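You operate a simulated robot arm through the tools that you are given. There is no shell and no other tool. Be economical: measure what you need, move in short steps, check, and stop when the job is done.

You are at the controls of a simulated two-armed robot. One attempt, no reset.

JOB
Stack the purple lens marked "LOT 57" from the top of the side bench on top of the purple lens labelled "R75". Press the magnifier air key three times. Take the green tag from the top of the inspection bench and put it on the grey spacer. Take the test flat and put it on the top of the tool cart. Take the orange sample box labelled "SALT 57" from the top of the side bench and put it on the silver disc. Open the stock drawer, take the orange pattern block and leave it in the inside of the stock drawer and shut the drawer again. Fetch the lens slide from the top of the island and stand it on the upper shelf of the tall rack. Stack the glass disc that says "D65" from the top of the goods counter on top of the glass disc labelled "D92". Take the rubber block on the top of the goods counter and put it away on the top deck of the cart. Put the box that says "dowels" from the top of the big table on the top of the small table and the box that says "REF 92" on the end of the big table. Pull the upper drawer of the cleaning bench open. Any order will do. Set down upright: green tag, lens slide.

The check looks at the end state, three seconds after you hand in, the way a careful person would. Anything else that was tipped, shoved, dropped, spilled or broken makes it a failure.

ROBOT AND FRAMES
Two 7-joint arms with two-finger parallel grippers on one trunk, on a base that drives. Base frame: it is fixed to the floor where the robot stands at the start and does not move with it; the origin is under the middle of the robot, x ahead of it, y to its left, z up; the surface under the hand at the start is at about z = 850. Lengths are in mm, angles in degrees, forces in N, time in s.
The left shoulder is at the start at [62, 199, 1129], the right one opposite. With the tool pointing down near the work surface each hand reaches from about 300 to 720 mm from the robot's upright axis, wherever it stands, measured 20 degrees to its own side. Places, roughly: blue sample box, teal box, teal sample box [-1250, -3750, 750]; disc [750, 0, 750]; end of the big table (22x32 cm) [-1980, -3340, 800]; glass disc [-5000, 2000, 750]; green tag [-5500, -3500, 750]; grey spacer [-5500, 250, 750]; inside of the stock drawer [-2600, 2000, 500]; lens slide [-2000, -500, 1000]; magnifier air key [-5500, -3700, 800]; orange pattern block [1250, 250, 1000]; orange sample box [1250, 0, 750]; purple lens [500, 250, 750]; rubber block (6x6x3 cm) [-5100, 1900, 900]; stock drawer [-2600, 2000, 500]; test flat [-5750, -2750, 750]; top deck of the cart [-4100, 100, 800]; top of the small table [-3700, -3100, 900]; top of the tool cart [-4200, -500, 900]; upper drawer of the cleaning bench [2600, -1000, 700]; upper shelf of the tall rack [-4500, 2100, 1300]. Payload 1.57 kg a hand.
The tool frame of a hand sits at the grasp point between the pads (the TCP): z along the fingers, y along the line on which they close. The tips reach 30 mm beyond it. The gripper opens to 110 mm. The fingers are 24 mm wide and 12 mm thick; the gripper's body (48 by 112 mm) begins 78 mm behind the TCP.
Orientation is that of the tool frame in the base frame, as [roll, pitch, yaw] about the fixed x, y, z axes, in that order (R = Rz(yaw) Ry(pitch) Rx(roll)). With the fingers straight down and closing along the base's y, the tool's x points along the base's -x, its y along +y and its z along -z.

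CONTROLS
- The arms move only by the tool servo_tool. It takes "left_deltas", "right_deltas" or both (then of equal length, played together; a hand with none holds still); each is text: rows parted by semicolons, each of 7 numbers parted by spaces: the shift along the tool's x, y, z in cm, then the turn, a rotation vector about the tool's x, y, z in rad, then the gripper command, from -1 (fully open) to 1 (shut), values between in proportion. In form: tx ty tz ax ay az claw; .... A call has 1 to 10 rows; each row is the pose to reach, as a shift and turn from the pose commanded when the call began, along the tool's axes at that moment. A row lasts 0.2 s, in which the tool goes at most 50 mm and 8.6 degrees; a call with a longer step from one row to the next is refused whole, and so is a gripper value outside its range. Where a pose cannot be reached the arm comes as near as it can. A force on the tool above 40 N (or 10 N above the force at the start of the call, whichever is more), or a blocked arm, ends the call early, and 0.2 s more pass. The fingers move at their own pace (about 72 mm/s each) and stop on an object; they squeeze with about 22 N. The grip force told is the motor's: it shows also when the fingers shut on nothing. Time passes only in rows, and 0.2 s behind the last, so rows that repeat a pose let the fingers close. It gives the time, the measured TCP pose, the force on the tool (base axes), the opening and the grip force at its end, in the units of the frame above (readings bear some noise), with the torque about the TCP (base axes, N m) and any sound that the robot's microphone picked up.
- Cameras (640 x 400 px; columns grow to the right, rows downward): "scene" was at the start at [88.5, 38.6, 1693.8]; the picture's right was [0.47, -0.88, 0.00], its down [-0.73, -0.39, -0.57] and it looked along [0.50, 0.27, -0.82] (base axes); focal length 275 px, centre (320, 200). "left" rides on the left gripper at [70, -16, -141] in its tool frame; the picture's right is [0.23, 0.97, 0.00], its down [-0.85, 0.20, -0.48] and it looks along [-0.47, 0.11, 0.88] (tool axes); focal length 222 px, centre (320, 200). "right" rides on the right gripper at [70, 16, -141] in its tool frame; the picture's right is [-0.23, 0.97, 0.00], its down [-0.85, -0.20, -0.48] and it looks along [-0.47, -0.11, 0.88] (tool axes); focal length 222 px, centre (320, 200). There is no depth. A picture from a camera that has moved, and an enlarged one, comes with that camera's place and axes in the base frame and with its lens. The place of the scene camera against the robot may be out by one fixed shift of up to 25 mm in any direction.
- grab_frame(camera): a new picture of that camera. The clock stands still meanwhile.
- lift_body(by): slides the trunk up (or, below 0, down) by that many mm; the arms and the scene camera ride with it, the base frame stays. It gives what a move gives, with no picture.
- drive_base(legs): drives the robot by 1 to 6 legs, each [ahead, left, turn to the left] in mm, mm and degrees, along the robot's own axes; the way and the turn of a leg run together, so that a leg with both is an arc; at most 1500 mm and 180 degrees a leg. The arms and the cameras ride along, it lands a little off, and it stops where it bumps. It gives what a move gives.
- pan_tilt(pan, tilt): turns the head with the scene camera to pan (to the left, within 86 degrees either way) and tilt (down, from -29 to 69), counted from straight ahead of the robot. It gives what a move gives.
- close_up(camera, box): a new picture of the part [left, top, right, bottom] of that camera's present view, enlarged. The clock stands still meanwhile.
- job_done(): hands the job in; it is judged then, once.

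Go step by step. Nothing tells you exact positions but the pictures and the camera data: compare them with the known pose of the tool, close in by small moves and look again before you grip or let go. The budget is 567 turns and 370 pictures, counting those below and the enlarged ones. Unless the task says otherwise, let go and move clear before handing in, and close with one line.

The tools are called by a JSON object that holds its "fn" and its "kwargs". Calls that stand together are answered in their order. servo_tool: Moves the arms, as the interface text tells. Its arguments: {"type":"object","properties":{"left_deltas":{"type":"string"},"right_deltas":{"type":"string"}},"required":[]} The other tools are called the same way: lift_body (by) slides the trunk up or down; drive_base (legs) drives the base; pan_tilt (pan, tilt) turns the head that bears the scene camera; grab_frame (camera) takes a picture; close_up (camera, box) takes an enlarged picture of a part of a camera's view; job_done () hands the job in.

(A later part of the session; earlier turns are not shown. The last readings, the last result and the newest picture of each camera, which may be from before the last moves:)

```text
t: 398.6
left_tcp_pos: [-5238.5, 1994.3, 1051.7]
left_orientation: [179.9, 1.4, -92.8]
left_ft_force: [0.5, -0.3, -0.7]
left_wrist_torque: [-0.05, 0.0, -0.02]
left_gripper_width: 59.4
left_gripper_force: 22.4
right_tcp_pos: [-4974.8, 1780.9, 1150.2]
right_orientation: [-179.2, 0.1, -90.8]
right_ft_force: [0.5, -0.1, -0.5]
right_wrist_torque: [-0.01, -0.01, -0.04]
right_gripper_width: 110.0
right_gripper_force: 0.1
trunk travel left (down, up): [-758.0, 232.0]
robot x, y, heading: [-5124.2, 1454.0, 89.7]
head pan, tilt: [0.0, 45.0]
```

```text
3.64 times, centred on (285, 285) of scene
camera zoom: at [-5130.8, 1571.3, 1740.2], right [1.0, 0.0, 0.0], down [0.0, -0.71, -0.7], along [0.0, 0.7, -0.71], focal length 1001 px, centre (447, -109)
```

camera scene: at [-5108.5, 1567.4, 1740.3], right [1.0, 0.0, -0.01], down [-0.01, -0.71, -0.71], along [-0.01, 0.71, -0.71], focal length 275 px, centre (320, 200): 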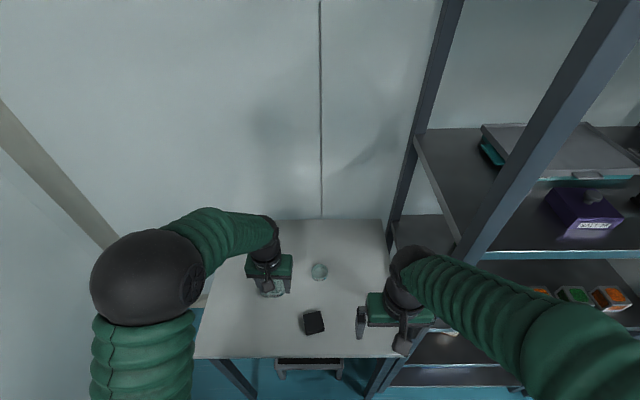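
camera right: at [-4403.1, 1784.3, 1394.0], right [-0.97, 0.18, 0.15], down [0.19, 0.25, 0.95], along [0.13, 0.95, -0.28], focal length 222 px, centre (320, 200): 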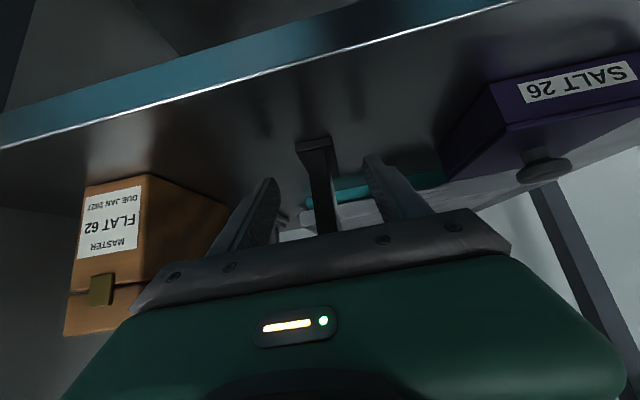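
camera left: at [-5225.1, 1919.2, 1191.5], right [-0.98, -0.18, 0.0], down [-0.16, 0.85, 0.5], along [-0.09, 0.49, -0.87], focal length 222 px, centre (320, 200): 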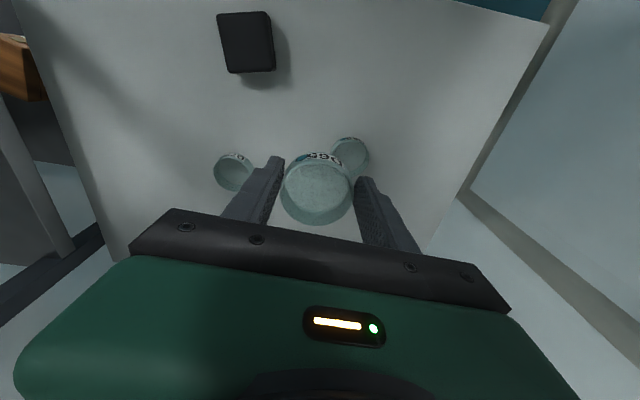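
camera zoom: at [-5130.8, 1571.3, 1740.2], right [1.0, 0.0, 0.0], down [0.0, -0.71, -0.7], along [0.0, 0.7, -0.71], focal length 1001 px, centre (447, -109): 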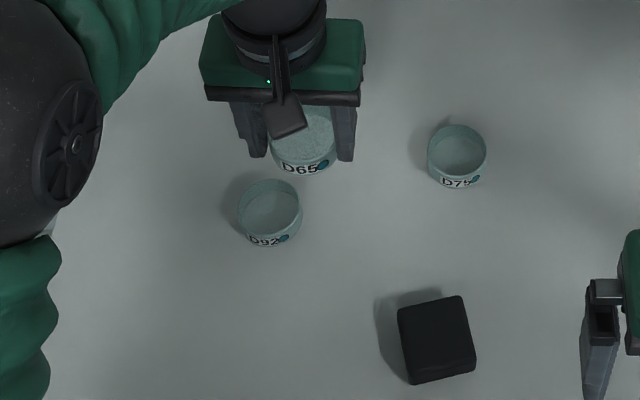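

D92 found at about [-5290, 2016]. Move over it and lower to just above.

{"fn": "servo_tool", "kwargs": {"left_deltas": "-0.7 2.7 0 0 0 0 0.8; -1.35 5.3 0 0 0 0 0.8; -1.35 5.3 4 0 0 0 0.8; -1.35 5.3 8 0 0 0 0.8; -1.35 5.3 11 0 0 0 0.8"}}

{"fn": "close_up", "kwargs": {"camera": "left", "box": [260, 110, 380, 240]}}

{"fn": "close_up", "kwargs": {"camera": "scene", "box": [235, 255, 305, 320]}}

```text
t: 399.8
left_tcp_pos: [-5291.0, 2011.1, 944.7]
left_orientation: [179.8, 1.6, -92.8]
left_ft_force: [-0.1, -0.2, -2.0]
left_wrist_torque: [-0.03, -0.02, -0.01]
left_gripper_width: 59.1
left_gripper_force: 21.9
right_tcp_pos: [-4972.9, 1779.3, 1150.0]
right_orientation: [-179.4, 0.1, -90.9]
right_ft_force: [0.0, 0.3, -0.2]
right_wrist_torque: [0.0, 0.02, 0.03]
right_gripper_width: 110.0
right_gripper_force: 0.0
trunk travel left (down, up): [-758.0, 232.0]
robot x, y, heading: [-5118.7, 1449.2, 89.8]
head pan, tilt: [0.0, 45.0]
```

```text
3.08 times, centred on (320, 175) of left
camera zoom: at [-5277.2, 1937.4, 1084.3], right [-0.98, -0.18, 0.0], down [-0.16, 0.85, 0.5], along [-0.09, 0.49, -0.86], focal length 684 px, centre (320, 277)
```

zoom: 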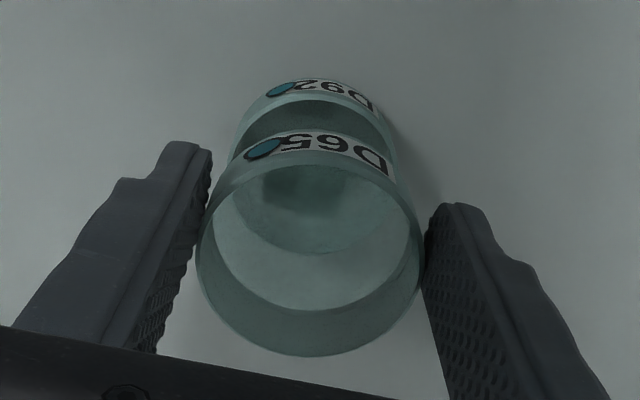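

```text
6.15 times, centred on (270, 288) of scene
camera zoom: at [-5122.9, 1569.5, 1740.3], right [1.0, 0.0, 0.0], down [0.0, -0.71, -0.7], along [0.0, 0.7, -0.71], focal length 1694 px, centre (628, -338)
```

zoom: 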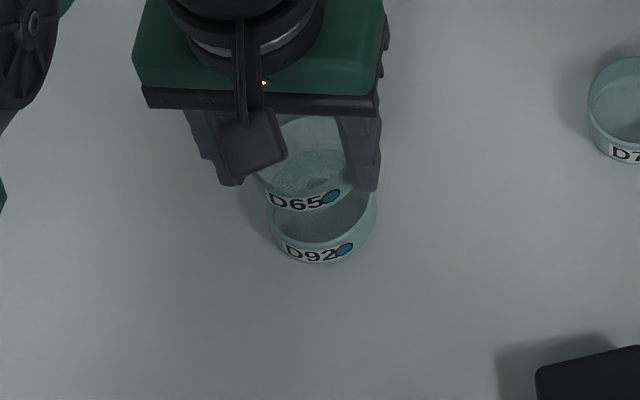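

Aligned within 1 mm. Lower to contact.

{"fn": "servo_tool", "kwargs": {"left_deltas": "0 0 1.5 0 0 0 0.8; 0 0 3 0 0 0 0.8; 0 0 3.6 0 0 0 0.8"}}

{"fn": "close_up", "kwargs": {"camera": "scene", "box": [235, 255, 305, 320]}}

```text
t: 400.6
left_tcp_pos: [-5290.7, 2012.6, 910.0]
left_orientation: [179.9, 1.5, -92.8]
left_ft_force: [-0.3, 0.6, -0.9]
left_wrist_torque: [0.0, -0.01, -0.03]
left_gripper_width: 59.3
left_gripper_force: 22.1
right_tcp_pos: [-4973.6, 1778.3, 1151.0]
right_orientation: [-179.3, 0.1, -90.8]
right_ft_force: [0.4, 0.5, -0.1]
right_wrist_torque: [0.0, 0.01, 0.01]
right_gripper_width: 110.3
right_gripper_force: 0.0
trunk travel left (down, up): [-758.0, 232.0]
robot x, y, heading: [-5119.5, 1454.7, 90.1]
head pan, tilt: [0.0, 45.0]
```

```text
6.15 times, centred on (270, 288) of scene
camera zoom: at [-5124.9, 1568.3, 1740.4], right [1.0, 0.0, 0.0], down [0.0, -0.71, -0.71], along [0.0, 0.71, -0.71], focal length 1694 px, centre (628, -338)
```

zoom: 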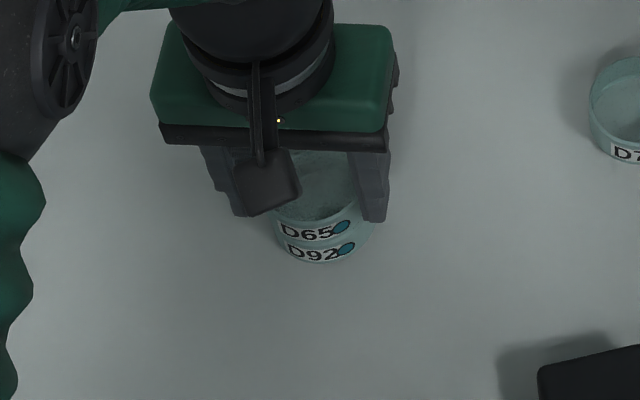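

{"fn": "servo_tool", "kwargs": {"left_deltas": "0 0 0.3 0 0 0 0.8; 0 0 0.6 0 0 0 0.8"}}

```text
t: 401.2
left_tcp_pos: [-5294.0, 2012.0, 903.9]
left_orientation: [179.9, 1.5, -92.7]
left_ft_force: [-0.7, 0.3, -1.6]
left_wrist_torque: [-0.03, 0.03, -0.03]
left_gripper_width: 58.9
left_gripper_force: 21.9
right_tcp_pos: [-4975.4, 1778.4, 1151.9]
right_orientation: [-179.3, 0.1, -90.8]
right_ft_force: [0.3, 0.3, -0.8]
right_wrist_torque: [-0.01, -0.02, 0.04]
right_gripper_width: 110.1
right_gripper_force: 0.0
trunk travel left (down, up): [-758.0, 232.0]
robot x, y, heading: [-5121.4, 1452.0, 89.9]
head pan, tilt: [0.0, 45.0]
```

{"fn": "servo_tool", "kwargs": {"left_deltas": "0 0 0.2 0 0 0 0.8; 0 0 0.4 0 0 0 0.8"}}

```text
t: 401.8
left_tcp_pos: [-5293.0, 2011.5, 900.9]
left_orientation: [179.9, 1.8, -92.8]
left_ft_force: [-0.2, -0.2, 15.5]
left_wrist_torque: [0.21, -0.2, 0.02]
left_gripper_width: 59.5
left_gripper_force: 21.9
right_tcp_pos: [-4974.4, 1776.3, 1150.6]
right_orientation: [-179.4, 0.2, -90.8]
right_ft_force: [-0.3, -0.4, -0.4]
right_wrist_torque: [-0.03, 0.02, -0.01]
right_gripper_width: 110.0
right_gripper_force: 0.0
trunk travel left (down, up): [-758.0, 232.0]
robot x, y, heading: [-5122.1, 1448.7, 89.7]
head pan, tilt: [0.0, 45.0]
```

Contact. Check alignment, then release.

{"fn": "close_up", "kwargs": {"camera": "left", "box": [260, 110, 380, 240]}}

{"fn": "close_up", "kwargs": {"camera": "scene", "box": [250, 270, 300, 315]}}

```text
3.08 times, centred on (320, 175) of left
camera zoom: at [-5279.5, 1936.8, 1039.7], right [-0.98, -0.18, -0.01], down [-0.16, 0.85, 0.5], along [-0.09, 0.5, -0.86], focal length 684 px, centre (320, 277)
```

zoom: 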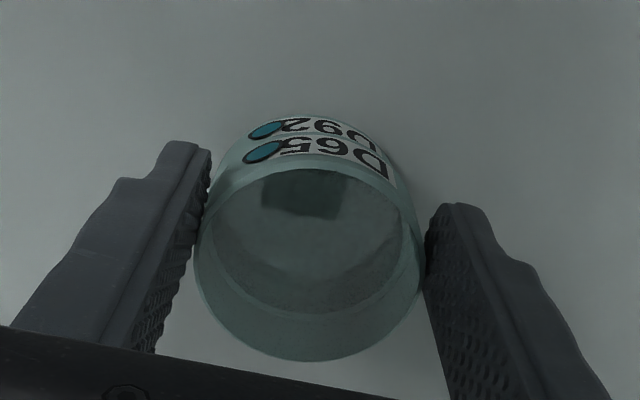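

```text
8.89 times, centred on (275, 292) of scene
camera zoom: at [-5127.6, 1564.4, 1740.9], right [1.0, 0.0, 0.0], down [0.0, -0.71, -0.71], along [0.0, 0.71, -0.71], focal length 2447 px, centre (720, -622)
```

zoom: 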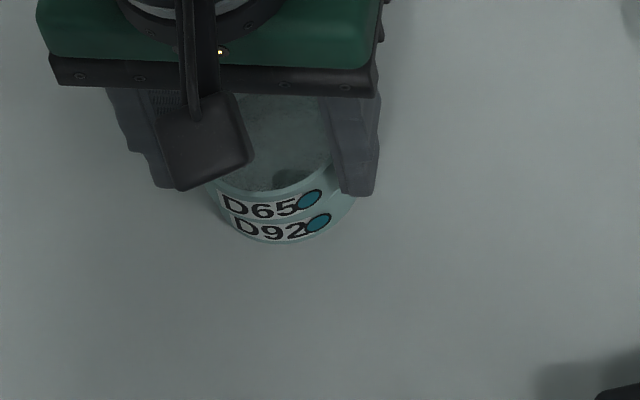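

{"fn": "servo_tool", "kwargs": {"left_deltas": "0 0 -0.05 0 0 0 0.3; 0 0 -0.05 0 0 0 -0.2; 0 0 -0.05 0 0 0 -0.5; 0 0 -0.05 0 0 0 -0.5; 0 0 -4 0 0 0 -0.5; 0 0 -8 0 0 0 -0.5; 0 0 -12 0 0 0 -0.5; 2 -2 -15 0 0 0 -0.5; 5 -4 -15 0 0 0 -0.5"}}

{"fn": "close_up", "kwargs": {"camera": "scene", "box": [220, 250, 340, 340]}}

{"fn": "grab_frame", "kwargs": {"camera": "left"}}

```text
t: 403.8
left_tcp_pos: [-5256.6, 1958.0, 1044.5]
left_orientation: [179.9, 1.5, -92.7]
left_ft_force: [-0.6, -1.2, 0.5]
left_wrist_torque: [0.01, 0.02, 0.04]
left_gripper_width: 82.4
left_gripper_force: 0.1
right_tcp_pos: [-4974.5, 1777.0, 1150.9]
right_orientation: [-179.3, 0.3, -90.7]
right_ft_force: [0.7, -0.1, 0.8]
right_wrist_torque: [0.02, 0.01, -0.02]
right_gripper_width: 110.2
right_gripper_force: 0.0
trunk travel left (down, up): [-758.0, 232.0]
robot x, y, heading: [-5124.0, 1446.9, 89.6]
head pan, tilt: [0.0, 45.0]
```

```text
4.44 times, centred on (280, 295) of scene
camera zoom: at [-5126.7, 1565.0, 1740.6], right [1.0, 0.0, 0.0], down [0.0, -0.71, -0.71], along [0.0, 0.71, -0.71], focal length 1224 px, centre (498, -222)
```

zoom: 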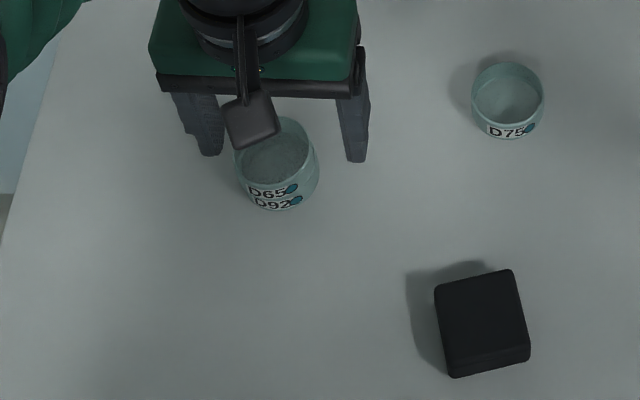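

```text
172 pictures are left
camera left: at [-5243.6, 1882.4, 1184.5], right [-0.98, -0.18, 0.0], down [-0.16, 0.85, 0.5], along [-0.09, 0.49, -0.86], focal length 222 px, centre (320, 200)
```

left: 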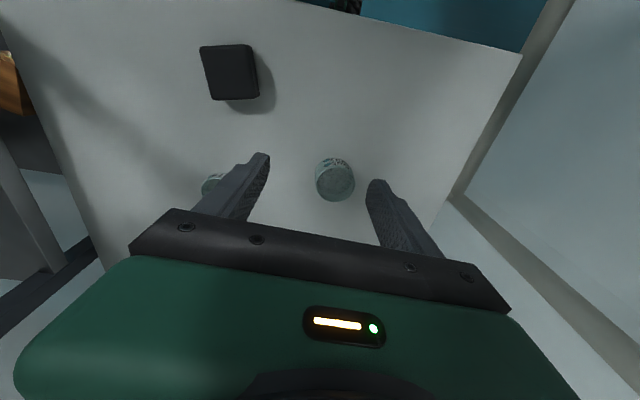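

D65 sits on D92. Next the rubber block at about [-5137, 1902], turned ~11°. Strafe right 130 mm and position the left hand.

{"fn": "drive_base", "kwargs": {"legs": [[0, -130, 0]]}}

{"fn": "servo_tool", "kwargs": {"left_deltas": "1.5 0 2 0 0 -0.08 -1; 3 0 4 0 0 -0.16 -1; 4.5 0 6 0 0 -0.24 -1"}}

{"fn": "grab_frame", "kwargs": {"camera": "left"}}

```text
t: 405.1
left_tcp_pos: [-5151.4, 1958.1, 1041.5]
left_orientation: [-178.8, 1.6, -92.6]
left_ft_force: [-1.5, 0.5, -0.5]
left_wrist_torque: [-0.02, -0.21, 0.02]
left_gripper_width: 82.4
left_gripper_force: 0.0
right_tcp_pos: [-4871.5, 1776.6, 1153.7]
right_orientation: [-178.0, 0.2, -90.6]
right_ft_force: [-1.6, -0.3, 0.2]
right_wrist_torque: [-0.01, -0.12, 0.05]
right_gripper_width: 109.9
right_gripper_force: 0.0
trunk travel left (down, up): [-758.0, 232.0]
robot x, y, heading: [-4988.5, 1449.9, 89.7]
head pan, tilt: [0.0, 45.0]
```

```text
t: 405.9
left_tcp_pos: [-5150.4, 1914.0, 979.9]
left_orientation: [-179.1, 1.4, -78.5]
left_ft_force: [-1.3, 0.3, 0.8]
left_wrist_torque: [-0.02, -0.15, 0.02]
left_gripper_width: 109.9
left_gripper_force: 0.1
right_tcp_pos: [-4863.6, 1776.5, 1152.6]
right_orientation: [-178.6, 0.2, -90.5]
right_ft_force: [-2.0, -0.2, 0.5]
right_wrist_torque: [-0.02, -0.12, 0.02]
right_gripper_width: 110.0
right_gripper_force: 0.0
trunk travel left (down, up): [-758.0, 232.0]
robot x, y, heading: [-4993.4, 1447.9, 89.9]
head pan, tilt: [0.0, 45.0]
```

```text
171 pictures are left
camera left: at [-5120.6, 1845.4, 1119.8], right [-0.91, -0.42, -0.02], down [-0.37, 0.79, 0.5], along [-0.19, 0.46, -0.87], focal length 222 px, centre (320, 200)
```

left: 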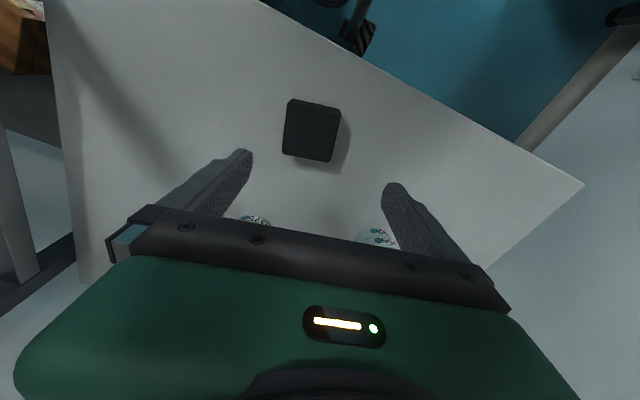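

{"fn": "servo_tool", "kwargs": {"left_deltas": "0.9 -0.8 3 0 0 0 -1; 1.87 -1.66 6 0 0 0 -1"}}

{"fn": "grab_frame", "kwargs": {"camera": "left"}}

```text
t: 406.5
left_tcp_pos: [-5111.9, 1901.7, 923.6]
left_orientation: [-179.9, 1.5, -78.8]
left_ft_force: [-0.2, 0.8, -0.3]
left_wrist_torque: [0.01, -0.03, 0.0]
left_gripper_width: 109.7
left_gripper_force: 0.0
right_tcp_pos: [-4842.8, 1778.9, 1150.2]
right_orientation: [-179.5, 0.1, -90.6]
right_ft_force: [-0.2, -0.2, 0.4]
right_wrist_torque: [0.01, -0.01, 0.02]
right_gripper_width: 110.1
right_gripper_force: 0.1
trunk travel left (down, up): [-758.0, 232.0]
robot x, y, heading: [-4988.9, 1449.5, 90.0]
head pan, tilt: [0.0, 45.0]
```

```text
170 pictures are left
camera left: at [-5081.2, 1832.6, 1062.3], right [-0.91, -0.41, -0.01], down [-0.36, 0.79, 0.5], along [-0.2, 0.46, -0.87], focal length 222 px, centre (320, 200)
```

left: 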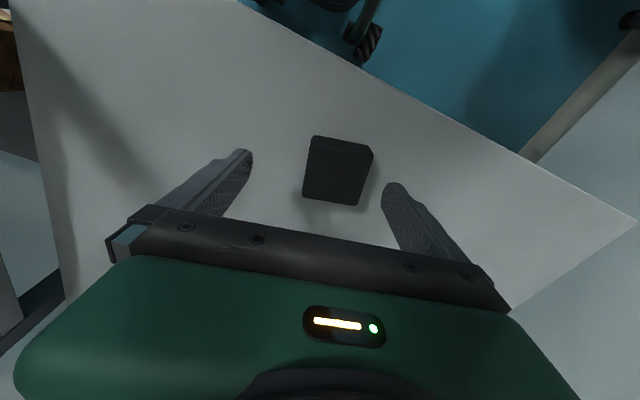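

{"fn": "servo_tool", "kwargs": {"left_deltas": "0.26 1.5 1 0 0 0 -1; 0.26 1.5 3 0 0 0 -1; 0.26 1.5 4.4 0 0 0 -1; 0.26 1.5 4.4 0 0 0 -0.3; 0.26 1.5 4.4 0 0 0 0.5; 0.26 1.5 4.4 0 0 0 0.5; 0.26 1.5 4.4 0 0 0 0.5"}}

{"fn": "grab_frame", "kwargs": {"camera": "left"}}

```text
t: 408.1
left_tcp_pos: [-5122.1, 1897.9, 879.2]
left_orientation: [180.0, 1.6, -78.8]
left_ft_force: [1.1, -0.4, 0.3]
left_wrist_torque: [-0.02, -0.03, 0.0]
left_gripper_width: 59.7
left_gripper_force: 22.3
right_tcp_pos: [-4839.8, 1776.6, 1150.8]
right_orientation: [-179.6, 0.2, -90.5]
right_ft_force: [-0.3, 0.8, -0.2]
right_wrist_torque: [0.02, 0.01, 0.0]
right_gripper_width: 109.7
right_gripper_force: 0.0
trunk travel left (down, up): [-758.0, 232.0]
robot x, y, heading: [-4992.3, 1448.3, 89.8]
head pan, tilt: [0.0, 45.0]
```

```text
169 pictures are left
camera left: at [-5091.4, 1827.4, 1018.3], right [-0.91, -0.41, -0.01], down [-0.36, 0.79, 0.5], along [-0.2, 0.46, -0.87], focal length 222 px, centre (320, 200)
```

left: 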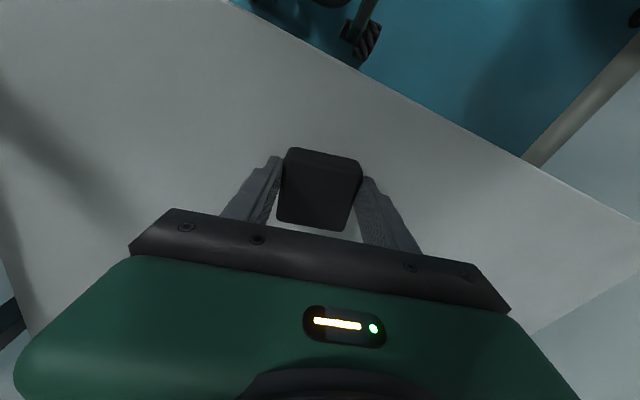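

Rubber block gripped. Lift, back off and turn toward the carts.

{"fn": "servo_tool", "kwargs": {"left_deltas": "0 0 -4.5 0 0 0 0.8; 0 0 -9 0 0 0 0.8; 0 0 -13.5 0 0 0 0.8; 0 0 -18 0 0 0 0.8; 1 0 -22.5 0 0 0 0.8; 4 0 -26 0 0 0 0.8; 8 0 -28 0 0 0 0.8"}}

{"fn": "drive_base", "kwargs": {"legs": [[-450, 0, 0], [0, -700, 0], [0, 0, 180]]}}

{"fn": "pan_tilt", "kwargs": {"pan": 0, "tilt": 35}}

{"fn": "grab_frame", "kwargs": {"camera": "scene"}}

```text
t: 409.7
left_tcp_pos: [-5105.2, 1805.9, 1154.6]
left_orientation: [-180.0, 1.6, -78.8]
left_ft_force: [-0.4, 0.2, -0.5]
left_wrist_torque: [0.01, 0.01, -0.03]
left_gripper_width: 59.7
left_gripper_force: 22.3
right_tcp_pos: [-4844.0, 1774.2, 1151.0]
right_orientation: [-179.5, 0.3, -90.6]
right_ft_force: [-0.1, 0.3, 0.3]
right_wrist_torque: [-0.01, 0.07, 0.0]
right_gripper_width: 109.7
right_gripper_force: 0.0
trunk travel left (down, up): [-758.0, 232.0]
robot x, y, heading: [-4991.0, 1451.7, 89.9]
head pan, tilt: [0.0, 45.0]
```

```text
t: 423.2
left_tcp_pos: [-4190.3, 626.5, 1153.8]
left_orientation: [-179.9, 1.5, 100.3]
left_ft_force: [-0.7, 0.0, -0.8]
left_wrist_torque: [0.01, -0.01, -0.02]
left_gripper_width: 59.4
left_gripper_force: 21.5
right_tcp_pos: [-4451.2, 663.6, 1150.1]
right_orientation: [-179.5, 0.2, 88.5]
right_ft_force: [0.5, 0.1, 0.7]
right_wrist_torque: [0.0, -0.01, 0.0]
right_gripper_width: 110.1
right_gripper_force: 0.1
trunk travel left (down, up): [-758.0, 232.0]
robot x, y, heading: [-4302.2, 984.6, -91.0]
head pan, tilt: [0.0, 45.0]
```

```text
t: 423.9
left_tcp_pos: [-4189.1, 626.3, 1154.0]
left_orientation: [-179.9, 1.5, 100.3]
left_ft_force: [0.1, 0.0, -0.9]
left_wrist_torque: [0.02, 0.01, -0.01]
left_gripper_width: 59.2
left_gripper_force: 21.9
right_tcp_pos: [-4451.3, 662.1, 1150.9]
right_orientation: [-179.4, 0.2, 88.6]
right_ft_force: [-0.5, -0.4, -0.6]
right_wrist_torque: [-0.01, 0.0, 0.0]
right_gripper_width: 110.2
right_gripper_force: 0.1
trunk travel left (down, up): [-758.0, 232.0]
robot x, y, heading: [-4297.6, 986.6, -91.2]
head pan, tilt: [0.0, 35.0]
```

```text
168 pictures are left
camera scene: at [-4309.2, 869.5, 1755.3], right [-1.0, 0.02, 0.0], down [0.01, 0.57, -0.82], along [-0.01, -0.82, -0.57], focal length 275 px, centre (320, 200)
```

scene: 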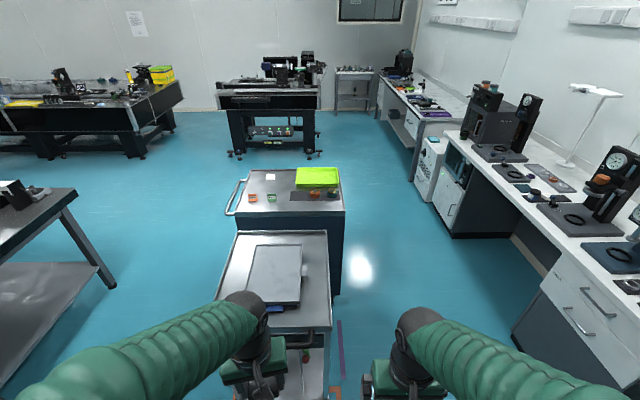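

The near trolley is the cart (top deck with a flat tray item); the farther dark one is the tool cart. Zoom.

{"fn": "close_up", "kwargs": {"camera": "scene", "box": [200, 150, 380, 350]}}

```text
2.00 times, centred on (290, 250) of scene
camera zoom: at [-4309.2, 869.5, 1755.3], right [-1.0, 0.02, 0.0], down [0.01, 0.57, -0.82], along [-0.01, -0.82, -0.57], focal length 551 px, centre (380, 100)
```

zoom: 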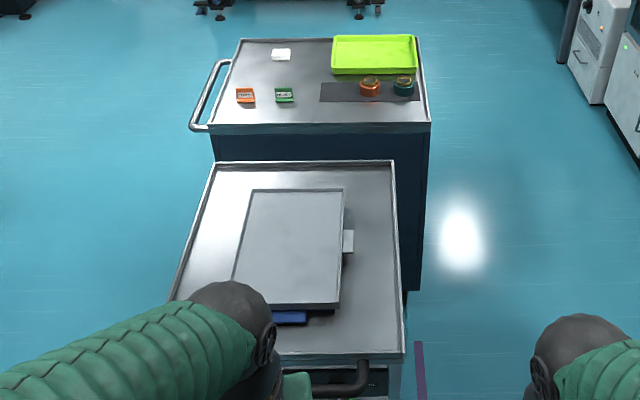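

Cart deck z≈830; the free strip on its east side is at x≈-3968. Drive so the left hand can reach [-3968, 130].

{"fn": "drive_base", "kwargs": {"legs": [[0, 190, 1], [300, 0, 0]]}}

{"fn": "servo_tool", "kwargs": {"left_deltas": "-4 0 0 0 0 0.05 0.8; -8 0 0 0 0 0.1 0.8; -12 0 0 0 0 0.15 0.8; -16 0 0 0 0 0.18 0.8"}}

{"fn": "grab_frame", "kwargs": {"camera": "left"}}

{"fn": "grab_frame", "kwargs": {"camera": "scene"}}

```text
t: 427.1
left_tcp_pos: [-3998.3, 332.5, 1153.8]
left_orientation: [179.9, 1.7, 101.7]
left_ft_force: [-0.1, -0.1, -1.0]
left_wrist_torque: [-0.03, -0.02, 0.0]
left_gripper_width: 59.5
left_gripper_force: 21.9
right_tcp_pos: [-4259.8, 361.9, 1150.9]
right_orientation: [-179.7, 0.3, 89.8]
right_ft_force: [-0.2, 0.0, 0.4]
right_wrist_torque: [-0.01, -0.03, 0.02]
right_gripper_width: 110.0
right_gripper_force: 0.0
trunk travel left (down, up): [-758.0, 232.0]
robot x, y, heading: [-4107.9, 688.1, -89.6]
head pan, tilt: [0.0, 35.0]
```

```text
t: 428.1
left_tcp_pos: [-3962.6, 171.2, 1157.2]
left_orientation: [179.8, 1.3, 91.3]
left_ft_force: [0.0, -1.5, -1.0]
left_wrist_torque: [0.06, 0.04, 0.02]
left_gripper_width: 59.4
left_gripper_force: 21.9
right_tcp_pos: [-4255.3, 358.3, 1148.7]
right_orientation: [-179.3, 0.1, 89.9]
right_ft_force: [0.4, 0.1, 0.2]
right_wrist_torque: [0.01, 0.0, 0.03]
right_gripper_width: 110.2
right_gripper_force: 0.0
trunk travel left (down, up): [-758.0, 232.0]
robot x, y, heading: [-4114.8, 687.5, -89.5]
head pan, tilt: [0.0, 35.0]
```

```text
166 pictures are left
camera left: at [-3980.1, 243.1, 1296.1], right [0.97, 0.25, 0.0], down [0.22, -0.84, 0.5], along [0.12, -0.48, -0.87], focal length 222 px, centre (320, 200)
```

left: 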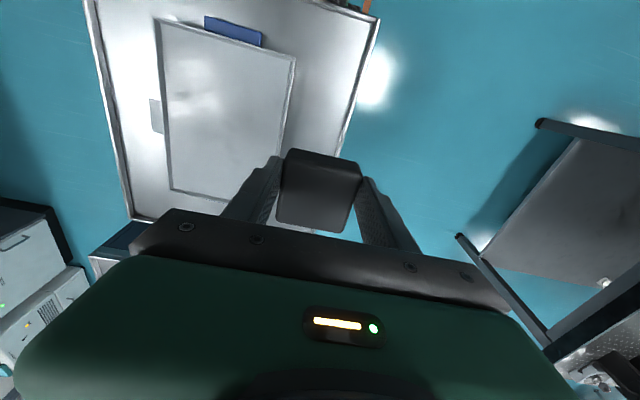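

```text
165 pictures are left
camera scene: at [-4118.8, 566.7, 1755.1], right [-1.0, -0.01, 0.0], down [0.0, 0.58, -0.82], along [0.01, -0.82, -0.58], focal length 275 px, centre (320, 200)
```

scene: 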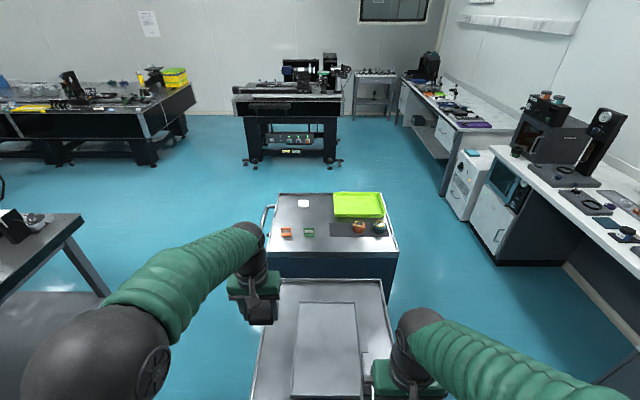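

{"fn": "servo_tool", "kwargs": {"left_deltas": "-1 -0.4 4 0 0 0 0.8; -2 -0.7 8 0 0 0 0.8; -2 -0.7 12 0 0 0 0.8; -2 -0.7 16 0 0 0 0.8; -2 -0.7 20 0 0 0 0.8; -2 -0.7 23.5 0 0 0 0.8"}}

{"fn": "grab_frame", "kwargs": {"camera": "left"}}

```text
t: 429.5
left_tcp_pos: [-3967.3, 149.2, 919.6]
left_orientation: [179.9, 1.5, 91.3]
left_ft_force: [0.5, 1.2, -0.9]
left_wrist_torque: [0.04, -0.03, 0.03]
left_gripper_width: 59.5
left_gripper_force: 22.6
right_tcp_pos: [-4255.1, 359.7, 1151.6]
right_orientation: [-179.4, 0.1, 89.9]
right_ft_force: [0.8, -0.6, 0.6]
right_wrist_torque: [0.02, 0.01, 0.03]
right_gripper_width: 109.9
right_gripper_force: 0.0
trunk travel left (down, up): [-758.0, 232.0]
robot x, y, heading: [-4112.7, 690.1, -89.6]
head pan, tilt: [0.0, 35.0]
```

```text
164 pictures are left
camera left: at [-3984.2, 221.7, 1059.5], right [0.97, 0.25, 0.0], down [0.22, -0.84, 0.5], along [0.12, -0.49, -0.87], focal length 222 px, centre (320, 200)
```

left: 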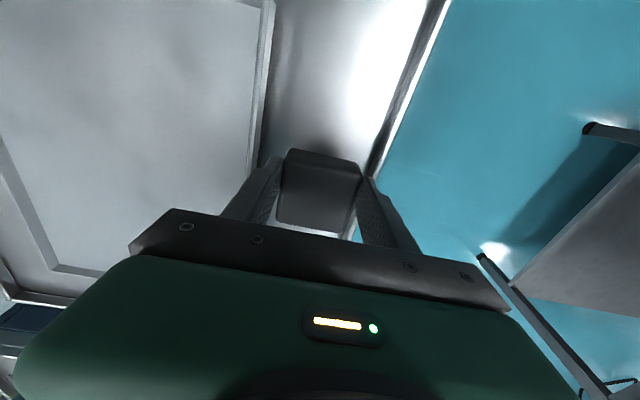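

{"fn": "servo_tool", "kwargs": {"left_deltas": "0 0 2 0 0 0 0.8; 0 0 3.5 0 0 0 0.8; 0 0 4.2 0 0 0 0.8"}}

```text
t: 430.3
left_tcp_pos: [-3965.5, 147.7, 881.2]
left_orientation: [180.0, 1.7, 91.4]
left_ft_force: [-0.1, 0.3, -1.1]
left_wrist_torque: [0.01, -0.01, 0.01]
left_gripper_width: 59.6
left_gripper_force: 21.8
right_tcp_pos: [-4255.3, 361.1, 1150.4]
right_orientation: [-179.5, 0.4, 89.9]
right_ft_force: [-0.2, 0.4, 0.1]
right_wrist_torque: [-0.03, 0.01, -0.02]
right_gripper_width: 109.7
right_gripper_force: 0.1
trunk travel left (down, up): [-758.0, 232.0]
robot x, y, heading: [-4111.8, 691.3, -89.5]
head pan, tilt: [0.0, 35.0]
```

{"fn": "servo_tool", "kwargs": {"left_deltas": "0 0 0.4 0 0 0 0.8; 0 0 0.8 0 0 0 0.8; 0 0 1.2 0 0 0 0.8"}}

{"fn": "grab_frame", "kwargs": {"camera": "left"}}

```text
t: 431.1
left_tcp_pos: [-3966.5, 147.6, 871.5]
left_orientation: [179.8, 1.8, 91.5]
left_ft_force: [2.4, 0.5, 33.7]
left_wrist_torque: [-0.22, 0.19, 0.1]
left_gripper_width: 59.6
left_gripper_force: 22.0
right_tcp_pos: [-4257.1, 364.6, 1151.3]
right_orientation: [-179.4, 0.4, 89.8]
right_ft_force: [-0.3, -0.8, -0.5]
right_wrist_torque: [0.01, -0.03, -0.01]
right_gripper_width: 110.0
right_gripper_force: 0.1
trunk travel left (down, up): [-758.0, 232.0]
robot x, y, heading: [-4108.9, 691.4, -89.4]
head pan, tilt: [0.0, 35.0]
```

```text
163 pictures are left
camera left: at [-3984.3, 221.0, 1010.6], right [0.97, 0.25, 0.0], down [0.22, -0.83, 0.51], along [0.12, -0.49, -0.86], focal length 222 px, centre (320, 200)
```

left: 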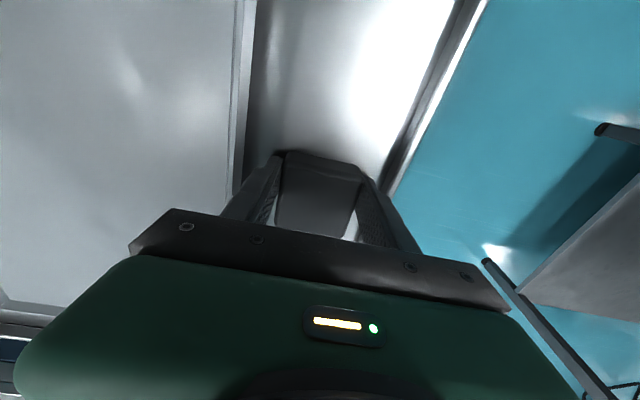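

On the deck. Ease up, release and rise.

{"fn": "servo_tool", "kwargs": {"left_deltas": "0 0 -0.15 0 0 0 0.8; 0 0 -0.15 0 0 0 0.2; 0 0 -0.15 0 0 0 -0.35; 0 0 -0.15 0 0 0 -0.35; 0 0 -4 0 0 0 -0.35; 0 0 -8 0 0 0 -0.35; 0 0 -12 0 0 0 -0.35; 0 0 -16 0 0 0 -0.35; 2 0 -20 0 0 0 -0.35; 5 0 -24 0 0 0 -0.35"}}

{"fn": "grab_frame", "kwargs": {"camera": "left"}}

```text
t: 433.3
left_tcp_pos: [-3964.8, 204.7, 1108.0]
left_orientation: [179.7, 1.6, 91.3]
left_ft_force: [1.2, 0.4, 0.5]
left_wrist_torque: [-0.06, 0.01, 0.02]
left_gripper_width: 74.3
left_gripper_force: 0.1
right_tcp_pos: [-4256.2, 362.7, 1151.2]
right_orientation: [-179.5, 0.3, 89.9]
right_ft_force: [0.3, 0.2, 1.0]
right_wrist_torque: [-0.04, 0.01, -0.01]
right_gripper_width: 110.1
right_gripper_force: 0.0
trunk travel left (down, up): [-758.0, 232.0]
robot x, y, heading: [-4111.6, 687.9, -89.7]
head pan, tilt: [0.0, 35.0]
```

```text
162 pictures are left
camera left: at [-3982.5, 278.7, 1247.8], right [0.97, 0.25, 0.0], down [0.22, -0.84, 0.5], along [0.12, -0.49, -0.86], focal length 222 px, centre (320, 200)
```

left: 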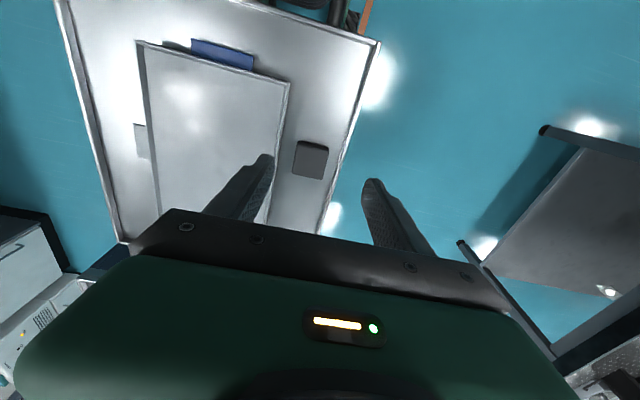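

Rubber block rests on the cart. Next, the inspection bench in the far south-west corner. Driving down the west aisle.

{"fn": "servo_tool", "kwargs": {"left_deltas": "4 0 -3 0 0 0 -1; 8 0 -6 0 0 0 -1; 12 0 -8 0 0 0 -1"}}

{"fn": "drive_base", "kwargs": {"legs": [[-150, 0, 0], [0, -760, 0], [1500, 0, 0], [1500, 0, 0], [600, 0, 0]]}}

{"fn": "pan_tilt", "kwargs": {"pan": -35, "tilt": 35}}

{"fn": "grab_frame", "kwargs": {"camera": "scene"}}

```text
t: 434.1
left_tcp_pos: [-3968.2, 327.1, 1185.4]
left_orientation: [179.8, 1.5, 91.4]
left_ft_force: [0.0, 0.0, 0.0]
left_wrist_torque: [-0.01, -0.03, -0.02]
left_gripper_width: 110.0
left_gripper_force: 0.1
right_tcp_pos: [-4256.3, 362.9, 1152.0]
right_orientation: [-179.5, 0.3, 89.7]
right_ft_force: [0.6, 0.2, -0.7]
right_wrist_torque: [-0.02, 0.03, 0.01]
right_gripper_width: 110.0
right_gripper_force: 0.1
trunk travel left (down, up): [-758.0, 232.0]
robot x, y, heading: [-4109.0, 688.8, -89.7]
head pan, tilt: [0.0, 35.0]
```

```text
t: 456.2
left_tcp_pos: [-4764.2, -3110.9, 1185.1]
left_orientation: [179.9, 1.6, 90.1]
left_ft_force: [0.1, 0.4, -0.3]
left_wrist_torque: [-0.02, -0.01, 0.01]
left_gripper_width: 109.9
left_gripper_force: 0.1
right_tcp_pos: [-5048.6, -3067.8, 1151.0]
right_orientation: [-179.4, 0.3, 88.5]
right_ft_force: [0.9, 0.3, -0.3]
right_wrist_torque: [-0.06, 0.01, -0.02]
right_gripper_width: 110.1
right_gripper_force: 0.0
trunk travel left (down, up): [-758.0, 232.0]
robot x, y, heading: [-4897.5, -2747.1, -90.8]
head pan, tilt: [0.0, 35.0]
```

```text
t: 457.2
left_tcp_pos: [-4763.4, -3110.9, 1184.8]
left_orientation: [179.9, 1.4, 90.1]
left_ft_force: [-0.5, -0.1, 0.4]
left_wrist_torque: [0.0, -0.01, 0.03]
left_gripper_width: 110.0
left_gripper_force: 0.1
right_tcp_pos: [-5048.8, -3068.3, 1151.3]
right_orientation: [-179.4, 0.3, 88.6]
right_ft_force: [0.1, 0.0, -0.1]
right_wrist_torque: [0.01, 0.01, -0.03]
right_gripper_width: 110.0
right_gripper_force: 0.0
trunk travel left (down, up): [-758.0, 232.0]
robot x, y, heading: [-4895.7, -2741.7, -90.9]
head pan, tilt: [-35.0, 35.0]
```

```text
161 pictures are left
camera scene: at [-4957.7, -2845.1, 1755.3], right [-0.81, 0.59, 0.0], down [0.34, 0.47, -0.82], along [-0.48, -0.66, -0.57], focal length 275 px, centre (320, 200)
```

scene: 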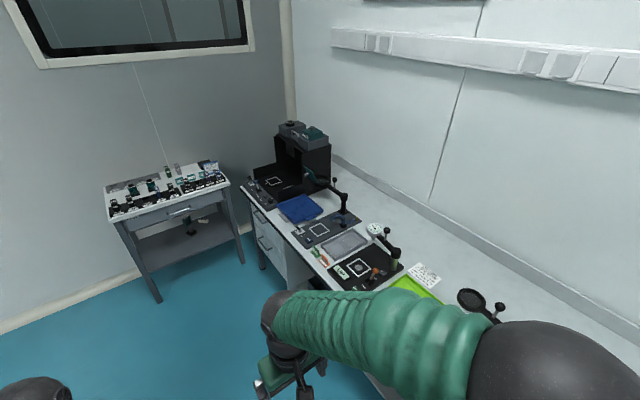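

The inspection bench is along the west wall. Turn to face it.

{"fn": "drive_base", "kwargs": {"legs": [[0, 0, -90]]}}

{"fn": "pan_tilt", "kwargs": {"pan": 15, "tilt": 45}}

{"fn": "grab_frame", "kwargs": {"camera": "scene"}}

```text
t: 461.4
left_tcp_pos: [-5266.9, -2876.1, 1184.9]
left_orientation: [180.0, 1.4, -0.3]
left_ft_force: [0.7, -0.9, 0.6]
left_wrist_torque: [0.03, 0.01, 0.0]
left_gripper_width: 110.2
left_gripper_force: 0.1
right_tcp_pos: [-5221.3, -2590.3, 1150.6]
right_orientation: [-179.4, 0.2, -1.8]
right_ft_force: [0.1, 0.6, -0.2]
right_wrist_torque: [0.01, 0.02, 0.01]
right_gripper_width: 109.9
right_gripper_force: 0.1
trunk travel left (down, up): [-758.0, 232.0]
robot x, y, heading: [-4894.7, -2743.4, 178.8]
head pan, tilt: [-35.0, 35.0]
```

```text
t: 462.6
left_tcp_pos: [-5264.6, -2875.8, 1184.3]
left_orientation: [179.9, 1.5, -0.3]
left_ft_force: [-0.2, 0.8, 0.1]
left_wrist_torque: [-0.04, -0.02, 0.02]
left_gripper_width: 110.1
left_gripper_force: 0.0
right_tcp_pos: [-5221.5, -2590.5, 1150.5]
right_orientation: [-179.4, 0.2, -1.8]
right_ft_force: [0.2, 0.0, 0.2]
right_wrist_torque: [-0.04, 0.04, 0.01]
right_gripper_width: 110.0
right_gripper_force: 0.1
trunk travel left (down, up): [-758.0, 232.0]
robot x, y, heading: [-4899.0, -2743.5, 179.1]
head pan, tilt: [15.0, 45.0]
```

```text
160 pictures are left
camera scene: at [-5016.8, -2759.8, 1740.5], right [-0.24, 0.97, 0.0], down [0.69, 0.17, -0.71], along [-0.69, -0.17, -0.71], focal length 275 px, centre (320, 200)
```

scene: 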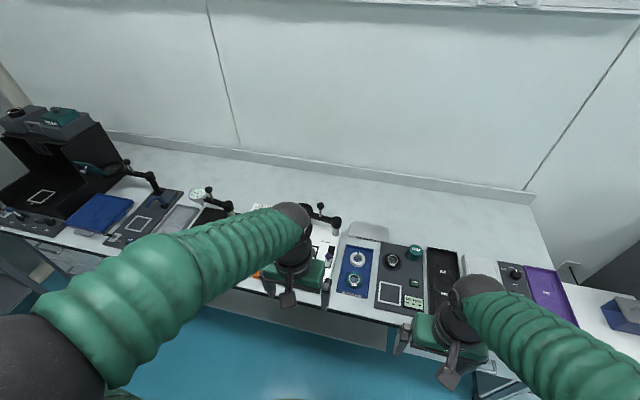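

Zoom on sections of the bench to find the test flat, green tag and air key.

{"fn": "close_up", "kwargs": {"camera": "scene", "box": [250, 195, 490, 330]}}

{"fn": "close_up", "kwargs": {"camera": "scene", "box": [0, 95, 240, 255]}}

```text
2.67 times, centred on (370, 262) of scene
camera zoom: at [-5016.8, -2759.8, 1740.5], right [-0.24, 0.97, 0.0], down [0.69, 0.17, -0.71], along [-0.69, -0.17, -0.71], focal length 734 px, centre (187, 33)
```

zoom: 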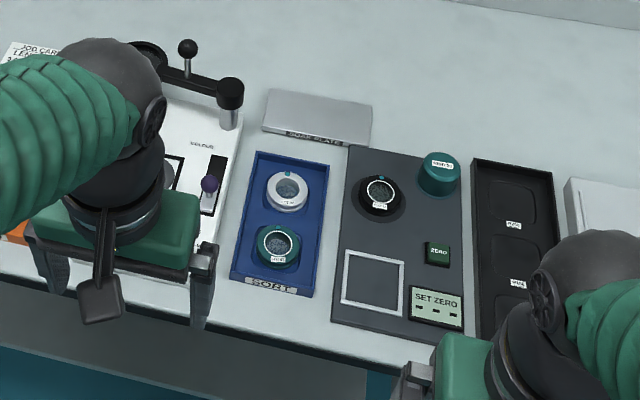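

```text
2.50 times, centred on (120, 175) of scene
camera zoom: at [-5016.8, -2759.8, 1740.5], right [-0.24, 0.97, 0.0], down [0.69, 0.17, -0.71], along [-0.69, -0.17, -0.71], focal length 688 px, centre (820, 262)
```

zoom: 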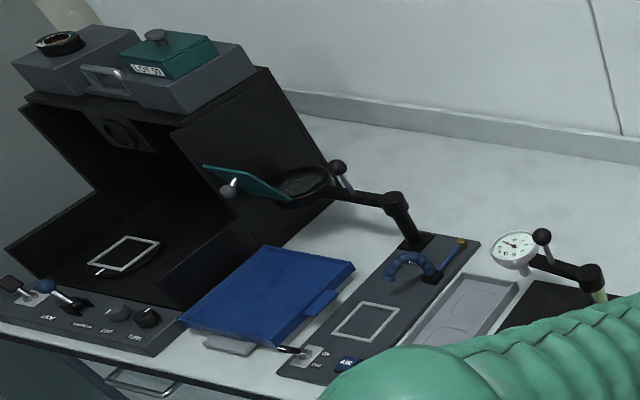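

{"fn": "close_up", "kwargs": {"camera": "scene", "box": [375, 230, 435, 290]}}

{"fn": "close_up", "kwargs": {"camera": "scene", "box": [335, 240, 385, 300]}}

```text
6.67 times, centred on (405, 260) of scene
camera zoom: at [-5016.8, -2759.8, 1740.5], right [-0.24, 0.97, 0.0], down [0.69, 0.17, -0.71], along [-0.69, -0.17, -0.71], focal length 1835 px, centre (-247, -200)
```

zoom: 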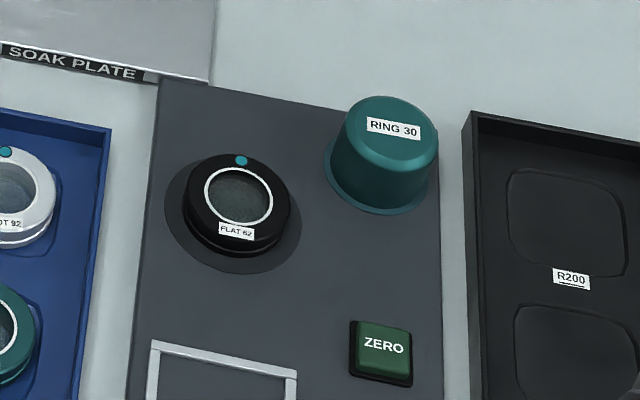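

```text
6.67 times, centred on (360, 270) of scene
camera zoom: at [-5016.8, -2759.8, 1740.5], right [-0.24, 0.97, 0.0], down [0.69, 0.17, -0.71], along [-0.69, -0.17, -0.71], focal length 1835 px, centre (53, -267)
```

zoom: 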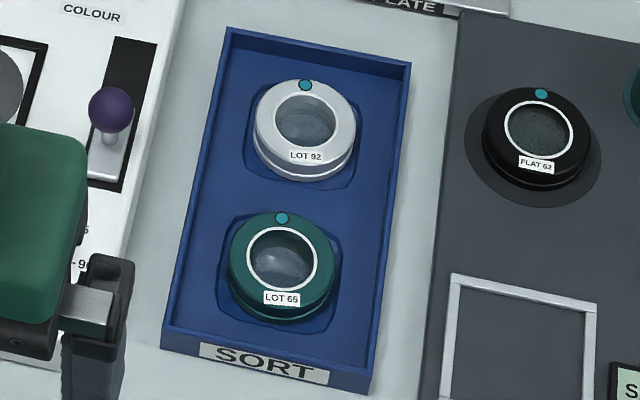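

FLAT 62 (black) is the test flat at about [-5620, -2637]. First go left to the magnifier air key and find the green tag.

{"fn": "drive_base", "kwargs": {"legs": [[0, 640, 0]]}}

{"fn": "pan_tilt", "kwargs": {"pan": 0, "tilt": 45}}

{"fn": "grab_frame", "kwargs": {"camera": "scene"}}

```text
t: 466.3
left_tcp_pos: [-5277.6, -3537.5, 1186.2]
left_orientation: [179.6, 1.5, -0.1]
left_ft_force: [-0.7, -1.1, 0.7]
left_wrist_torque: [-0.02, 0.0, 0.02]
left_gripper_width: 110.1
left_gripper_force: 0.1
right_tcp_pos: [-5234.7, -3252.7, 1150.5]
right_orientation: [-179.6, 0.2, -1.5]
right_ft_force: [-0.1, -0.2, 0.3]
right_wrist_torque: [-0.01, -0.01, 0.0]
right_gripper_width: 109.9
right_gripper_force: 0.1
trunk travel left (down, up): [-758.0, 232.0]
robot x, y, heading: [-4910.3, -3412.4, 179.0]
head pan, tilt: [15.0, 45.0]
```

```text
t: 467.1
left_tcp_pos: [-5278.1, -3541.5, 1184.4]
left_orientation: [179.8, 1.6, -0.2]
left_ft_force: [0.1, 0.2, -0.3]
left_wrist_torque: [-0.04, 0.01, 0.0]
left_gripper_width: 109.9
left_gripper_force: 0.1
right_tcp_pos: [-5233.9, -3256.1, 1151.3]
right_orientation: [-179.5, 0.3, -1.6]
right_ft_force: [0.4, 0.6, -0.5]
right_wrist_torque: [-0.04, 0.0, 0.0]
right_gripper_width: 110.0
right_gripper_force: 0.1
trunk travel left (down, up): [-758.0, 232.0]
robot x, y, heading: [-4909.9, -3408.1, 178.8]
head pan, tilt: [0.0, 45.0]
```

```text
155 pictures are left
camera scene: at [-5032.3, -3403.1, 1740.5], right [0.02, 1.0, 0.0], down [0.71, -0.01, -0.71], along [-0.71, 0.01, -0.71], focal length 275 px, centre (320, 200)
```

scene: 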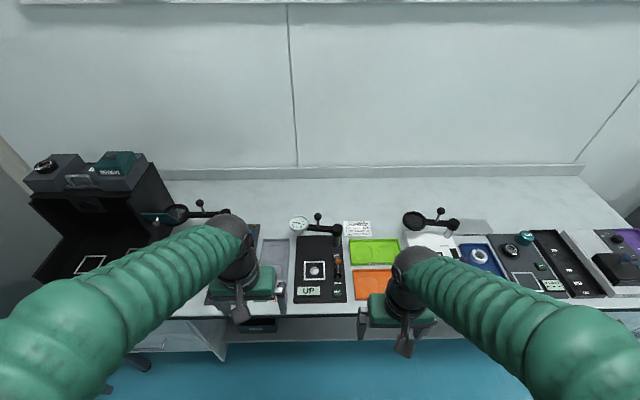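

My left arm hides the station. Move it aside and look again.

{"fn": "servo_tool", "kwargs": {"left_deltas": "2 4 -2 0 0 0 -1; 4 8 -4 0 0 0 -1; 6 12 -6 0 0 0 -1; 8 16 -8 0 0 0 -1; 8 20 -10 0 0 0 -1; 8 24 -12 0 0 0 -1"}}

{"fn": "grab_frame", "kwargs": {"camera": "scene"}}

{"fn": "close_up", "kwargs": {"camera": "scene", "box": [150, 200, 370, 320]}}

```text
t: 468.5
left_tcp_pos: [-5190.9, -3785.1, 1301.2]
left_orientation: [-180.0, 1.5, -0.2]
left_ft_force: [0.0, 0.0, 0.0]
left_wrist_torque: [0.05, 0.01, 0.01]
left_gripper_width: 110.3
left_gripper_force: 0.1
left hand out of reach, approached as far as the arm can: row 4
right_tcp_pos: [-5234.6, -3260.6, 1152.2]
right_orientation: [-179.4, 0.1, -1.5]
right_ft_force: [0.5, 0.0, -0.2]
right_wrist_torque: [0.0, 0.02, -0.01]
right_gripper_width: 110.0
right_gripper_force: 0.1
trunk travel left (down, up): [-758.0, 232.0]
robot x, y, heading: [-4910.8, -3407.9, 179.1]
head pan, tilt: [0.0, 45.0]
```

```text
154 pictures are left
camera scene: at [-5031.9, -3409.3, 1740.5], right [0.02, 1.0, 0.0], down [0.71, -0.01, -0.71], along [-0.71, 0.01, -0.71], focal length 275 px, centre (320, 200)
```

scene: 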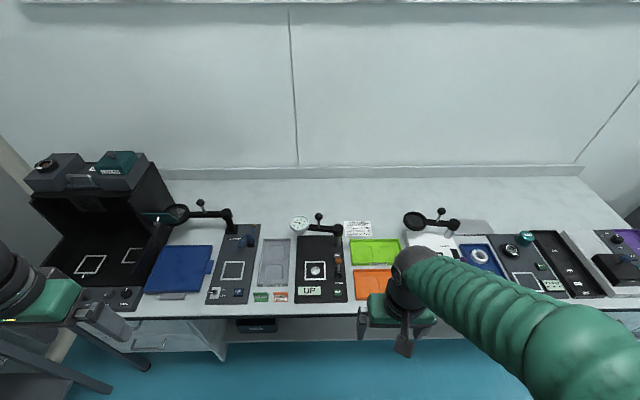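

```text
2.91 times, centred on (260, 260) of scene
camera zoom: at [-5031.9, -3409.3, 1740.5], right [0.02, 1.0, 0.0], down [0.71, -0.01, -0.71], along [-0.71, 0.01, -0.71], focal length 801 px, centre (494, 26)
```

zoom: 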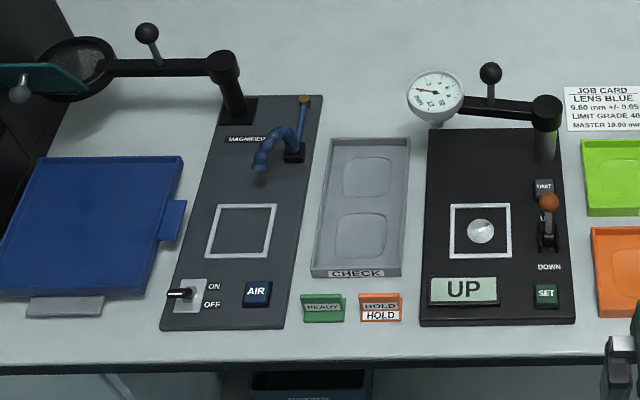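

Found: magnifier station with the blue AIR key (~[-5490, -3685]) and a green standing "READY" tag (~[-5463, -3601]). Strafe left and bring the left hand (closed) over the key.

{"fn": "drive_base", "kwargs": {"legs": [[0, 100, 0]]}}

{"fn": "servo_tool", "kwargs": {"left_deltas": "-4 -3 3 0 0 0 0; -8 -6 6 0 0 0 1; -12 -9 9 0 0 0 1; -15.5 -12 12 0 0 0 1; -19 -14 15 0 0 0 1; -22.5 -16 18 0 0 0 1; -26 -18 21 0 0 0 1; -29 -19.5 24 0 0 0 1"}}

{"fn": "grab_frame", "kwargs": {"camera": "left"}}

```text
t: 469.6
left_tcp_pos: [-5191.3, -3844.8, 1313.3]
left_orientation: [178.2, 1.8, -0.3]
left_ft_force: [-1.3, 1.2, 0.6]
left_wrist_torque: [-0.02, -0.04, -0.03]
left_gripper_width: 109.8
left_gripper_force: 0.1
right_tcp_pos: [-5234.4, -3323.1, 1148.0]
right_orientation: [179.0, 0.3, -1.8]
right_ft_force: [0.6, 0.6, 0.5]
right_wrist_torque: [-0.05, 0.03, -0.06]
right_gripper_width: 110.1
right_gripper_force: 0.0
trunk travel left (down, up): [-758.0, 232.0]
robot x, y, heading: [-4912.6, -3506.7, 179.1]
head pan, tilt: [0.0, 45.0]
```

```text
refused: row 1 steps farther than a row can; nothing moved
```

```text
152 pictures are left
camera left: at [-5116.6, -3824.8, 1451.8], right [0.22, -0.97, 0.02], down [-0.84, -0.18, 0.51], along [-0.49, -0.13, -0.86], focal length 222 px, centre (320, 200)
```

left: 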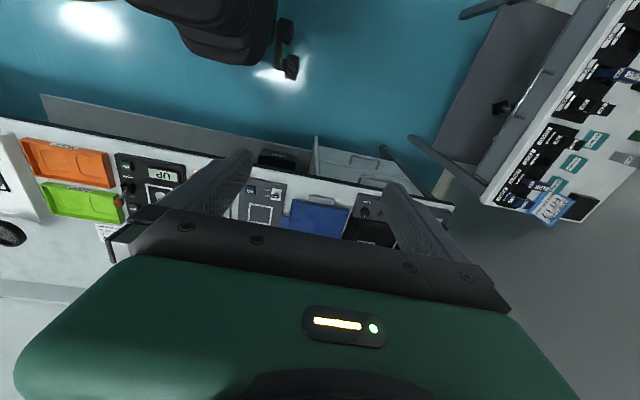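

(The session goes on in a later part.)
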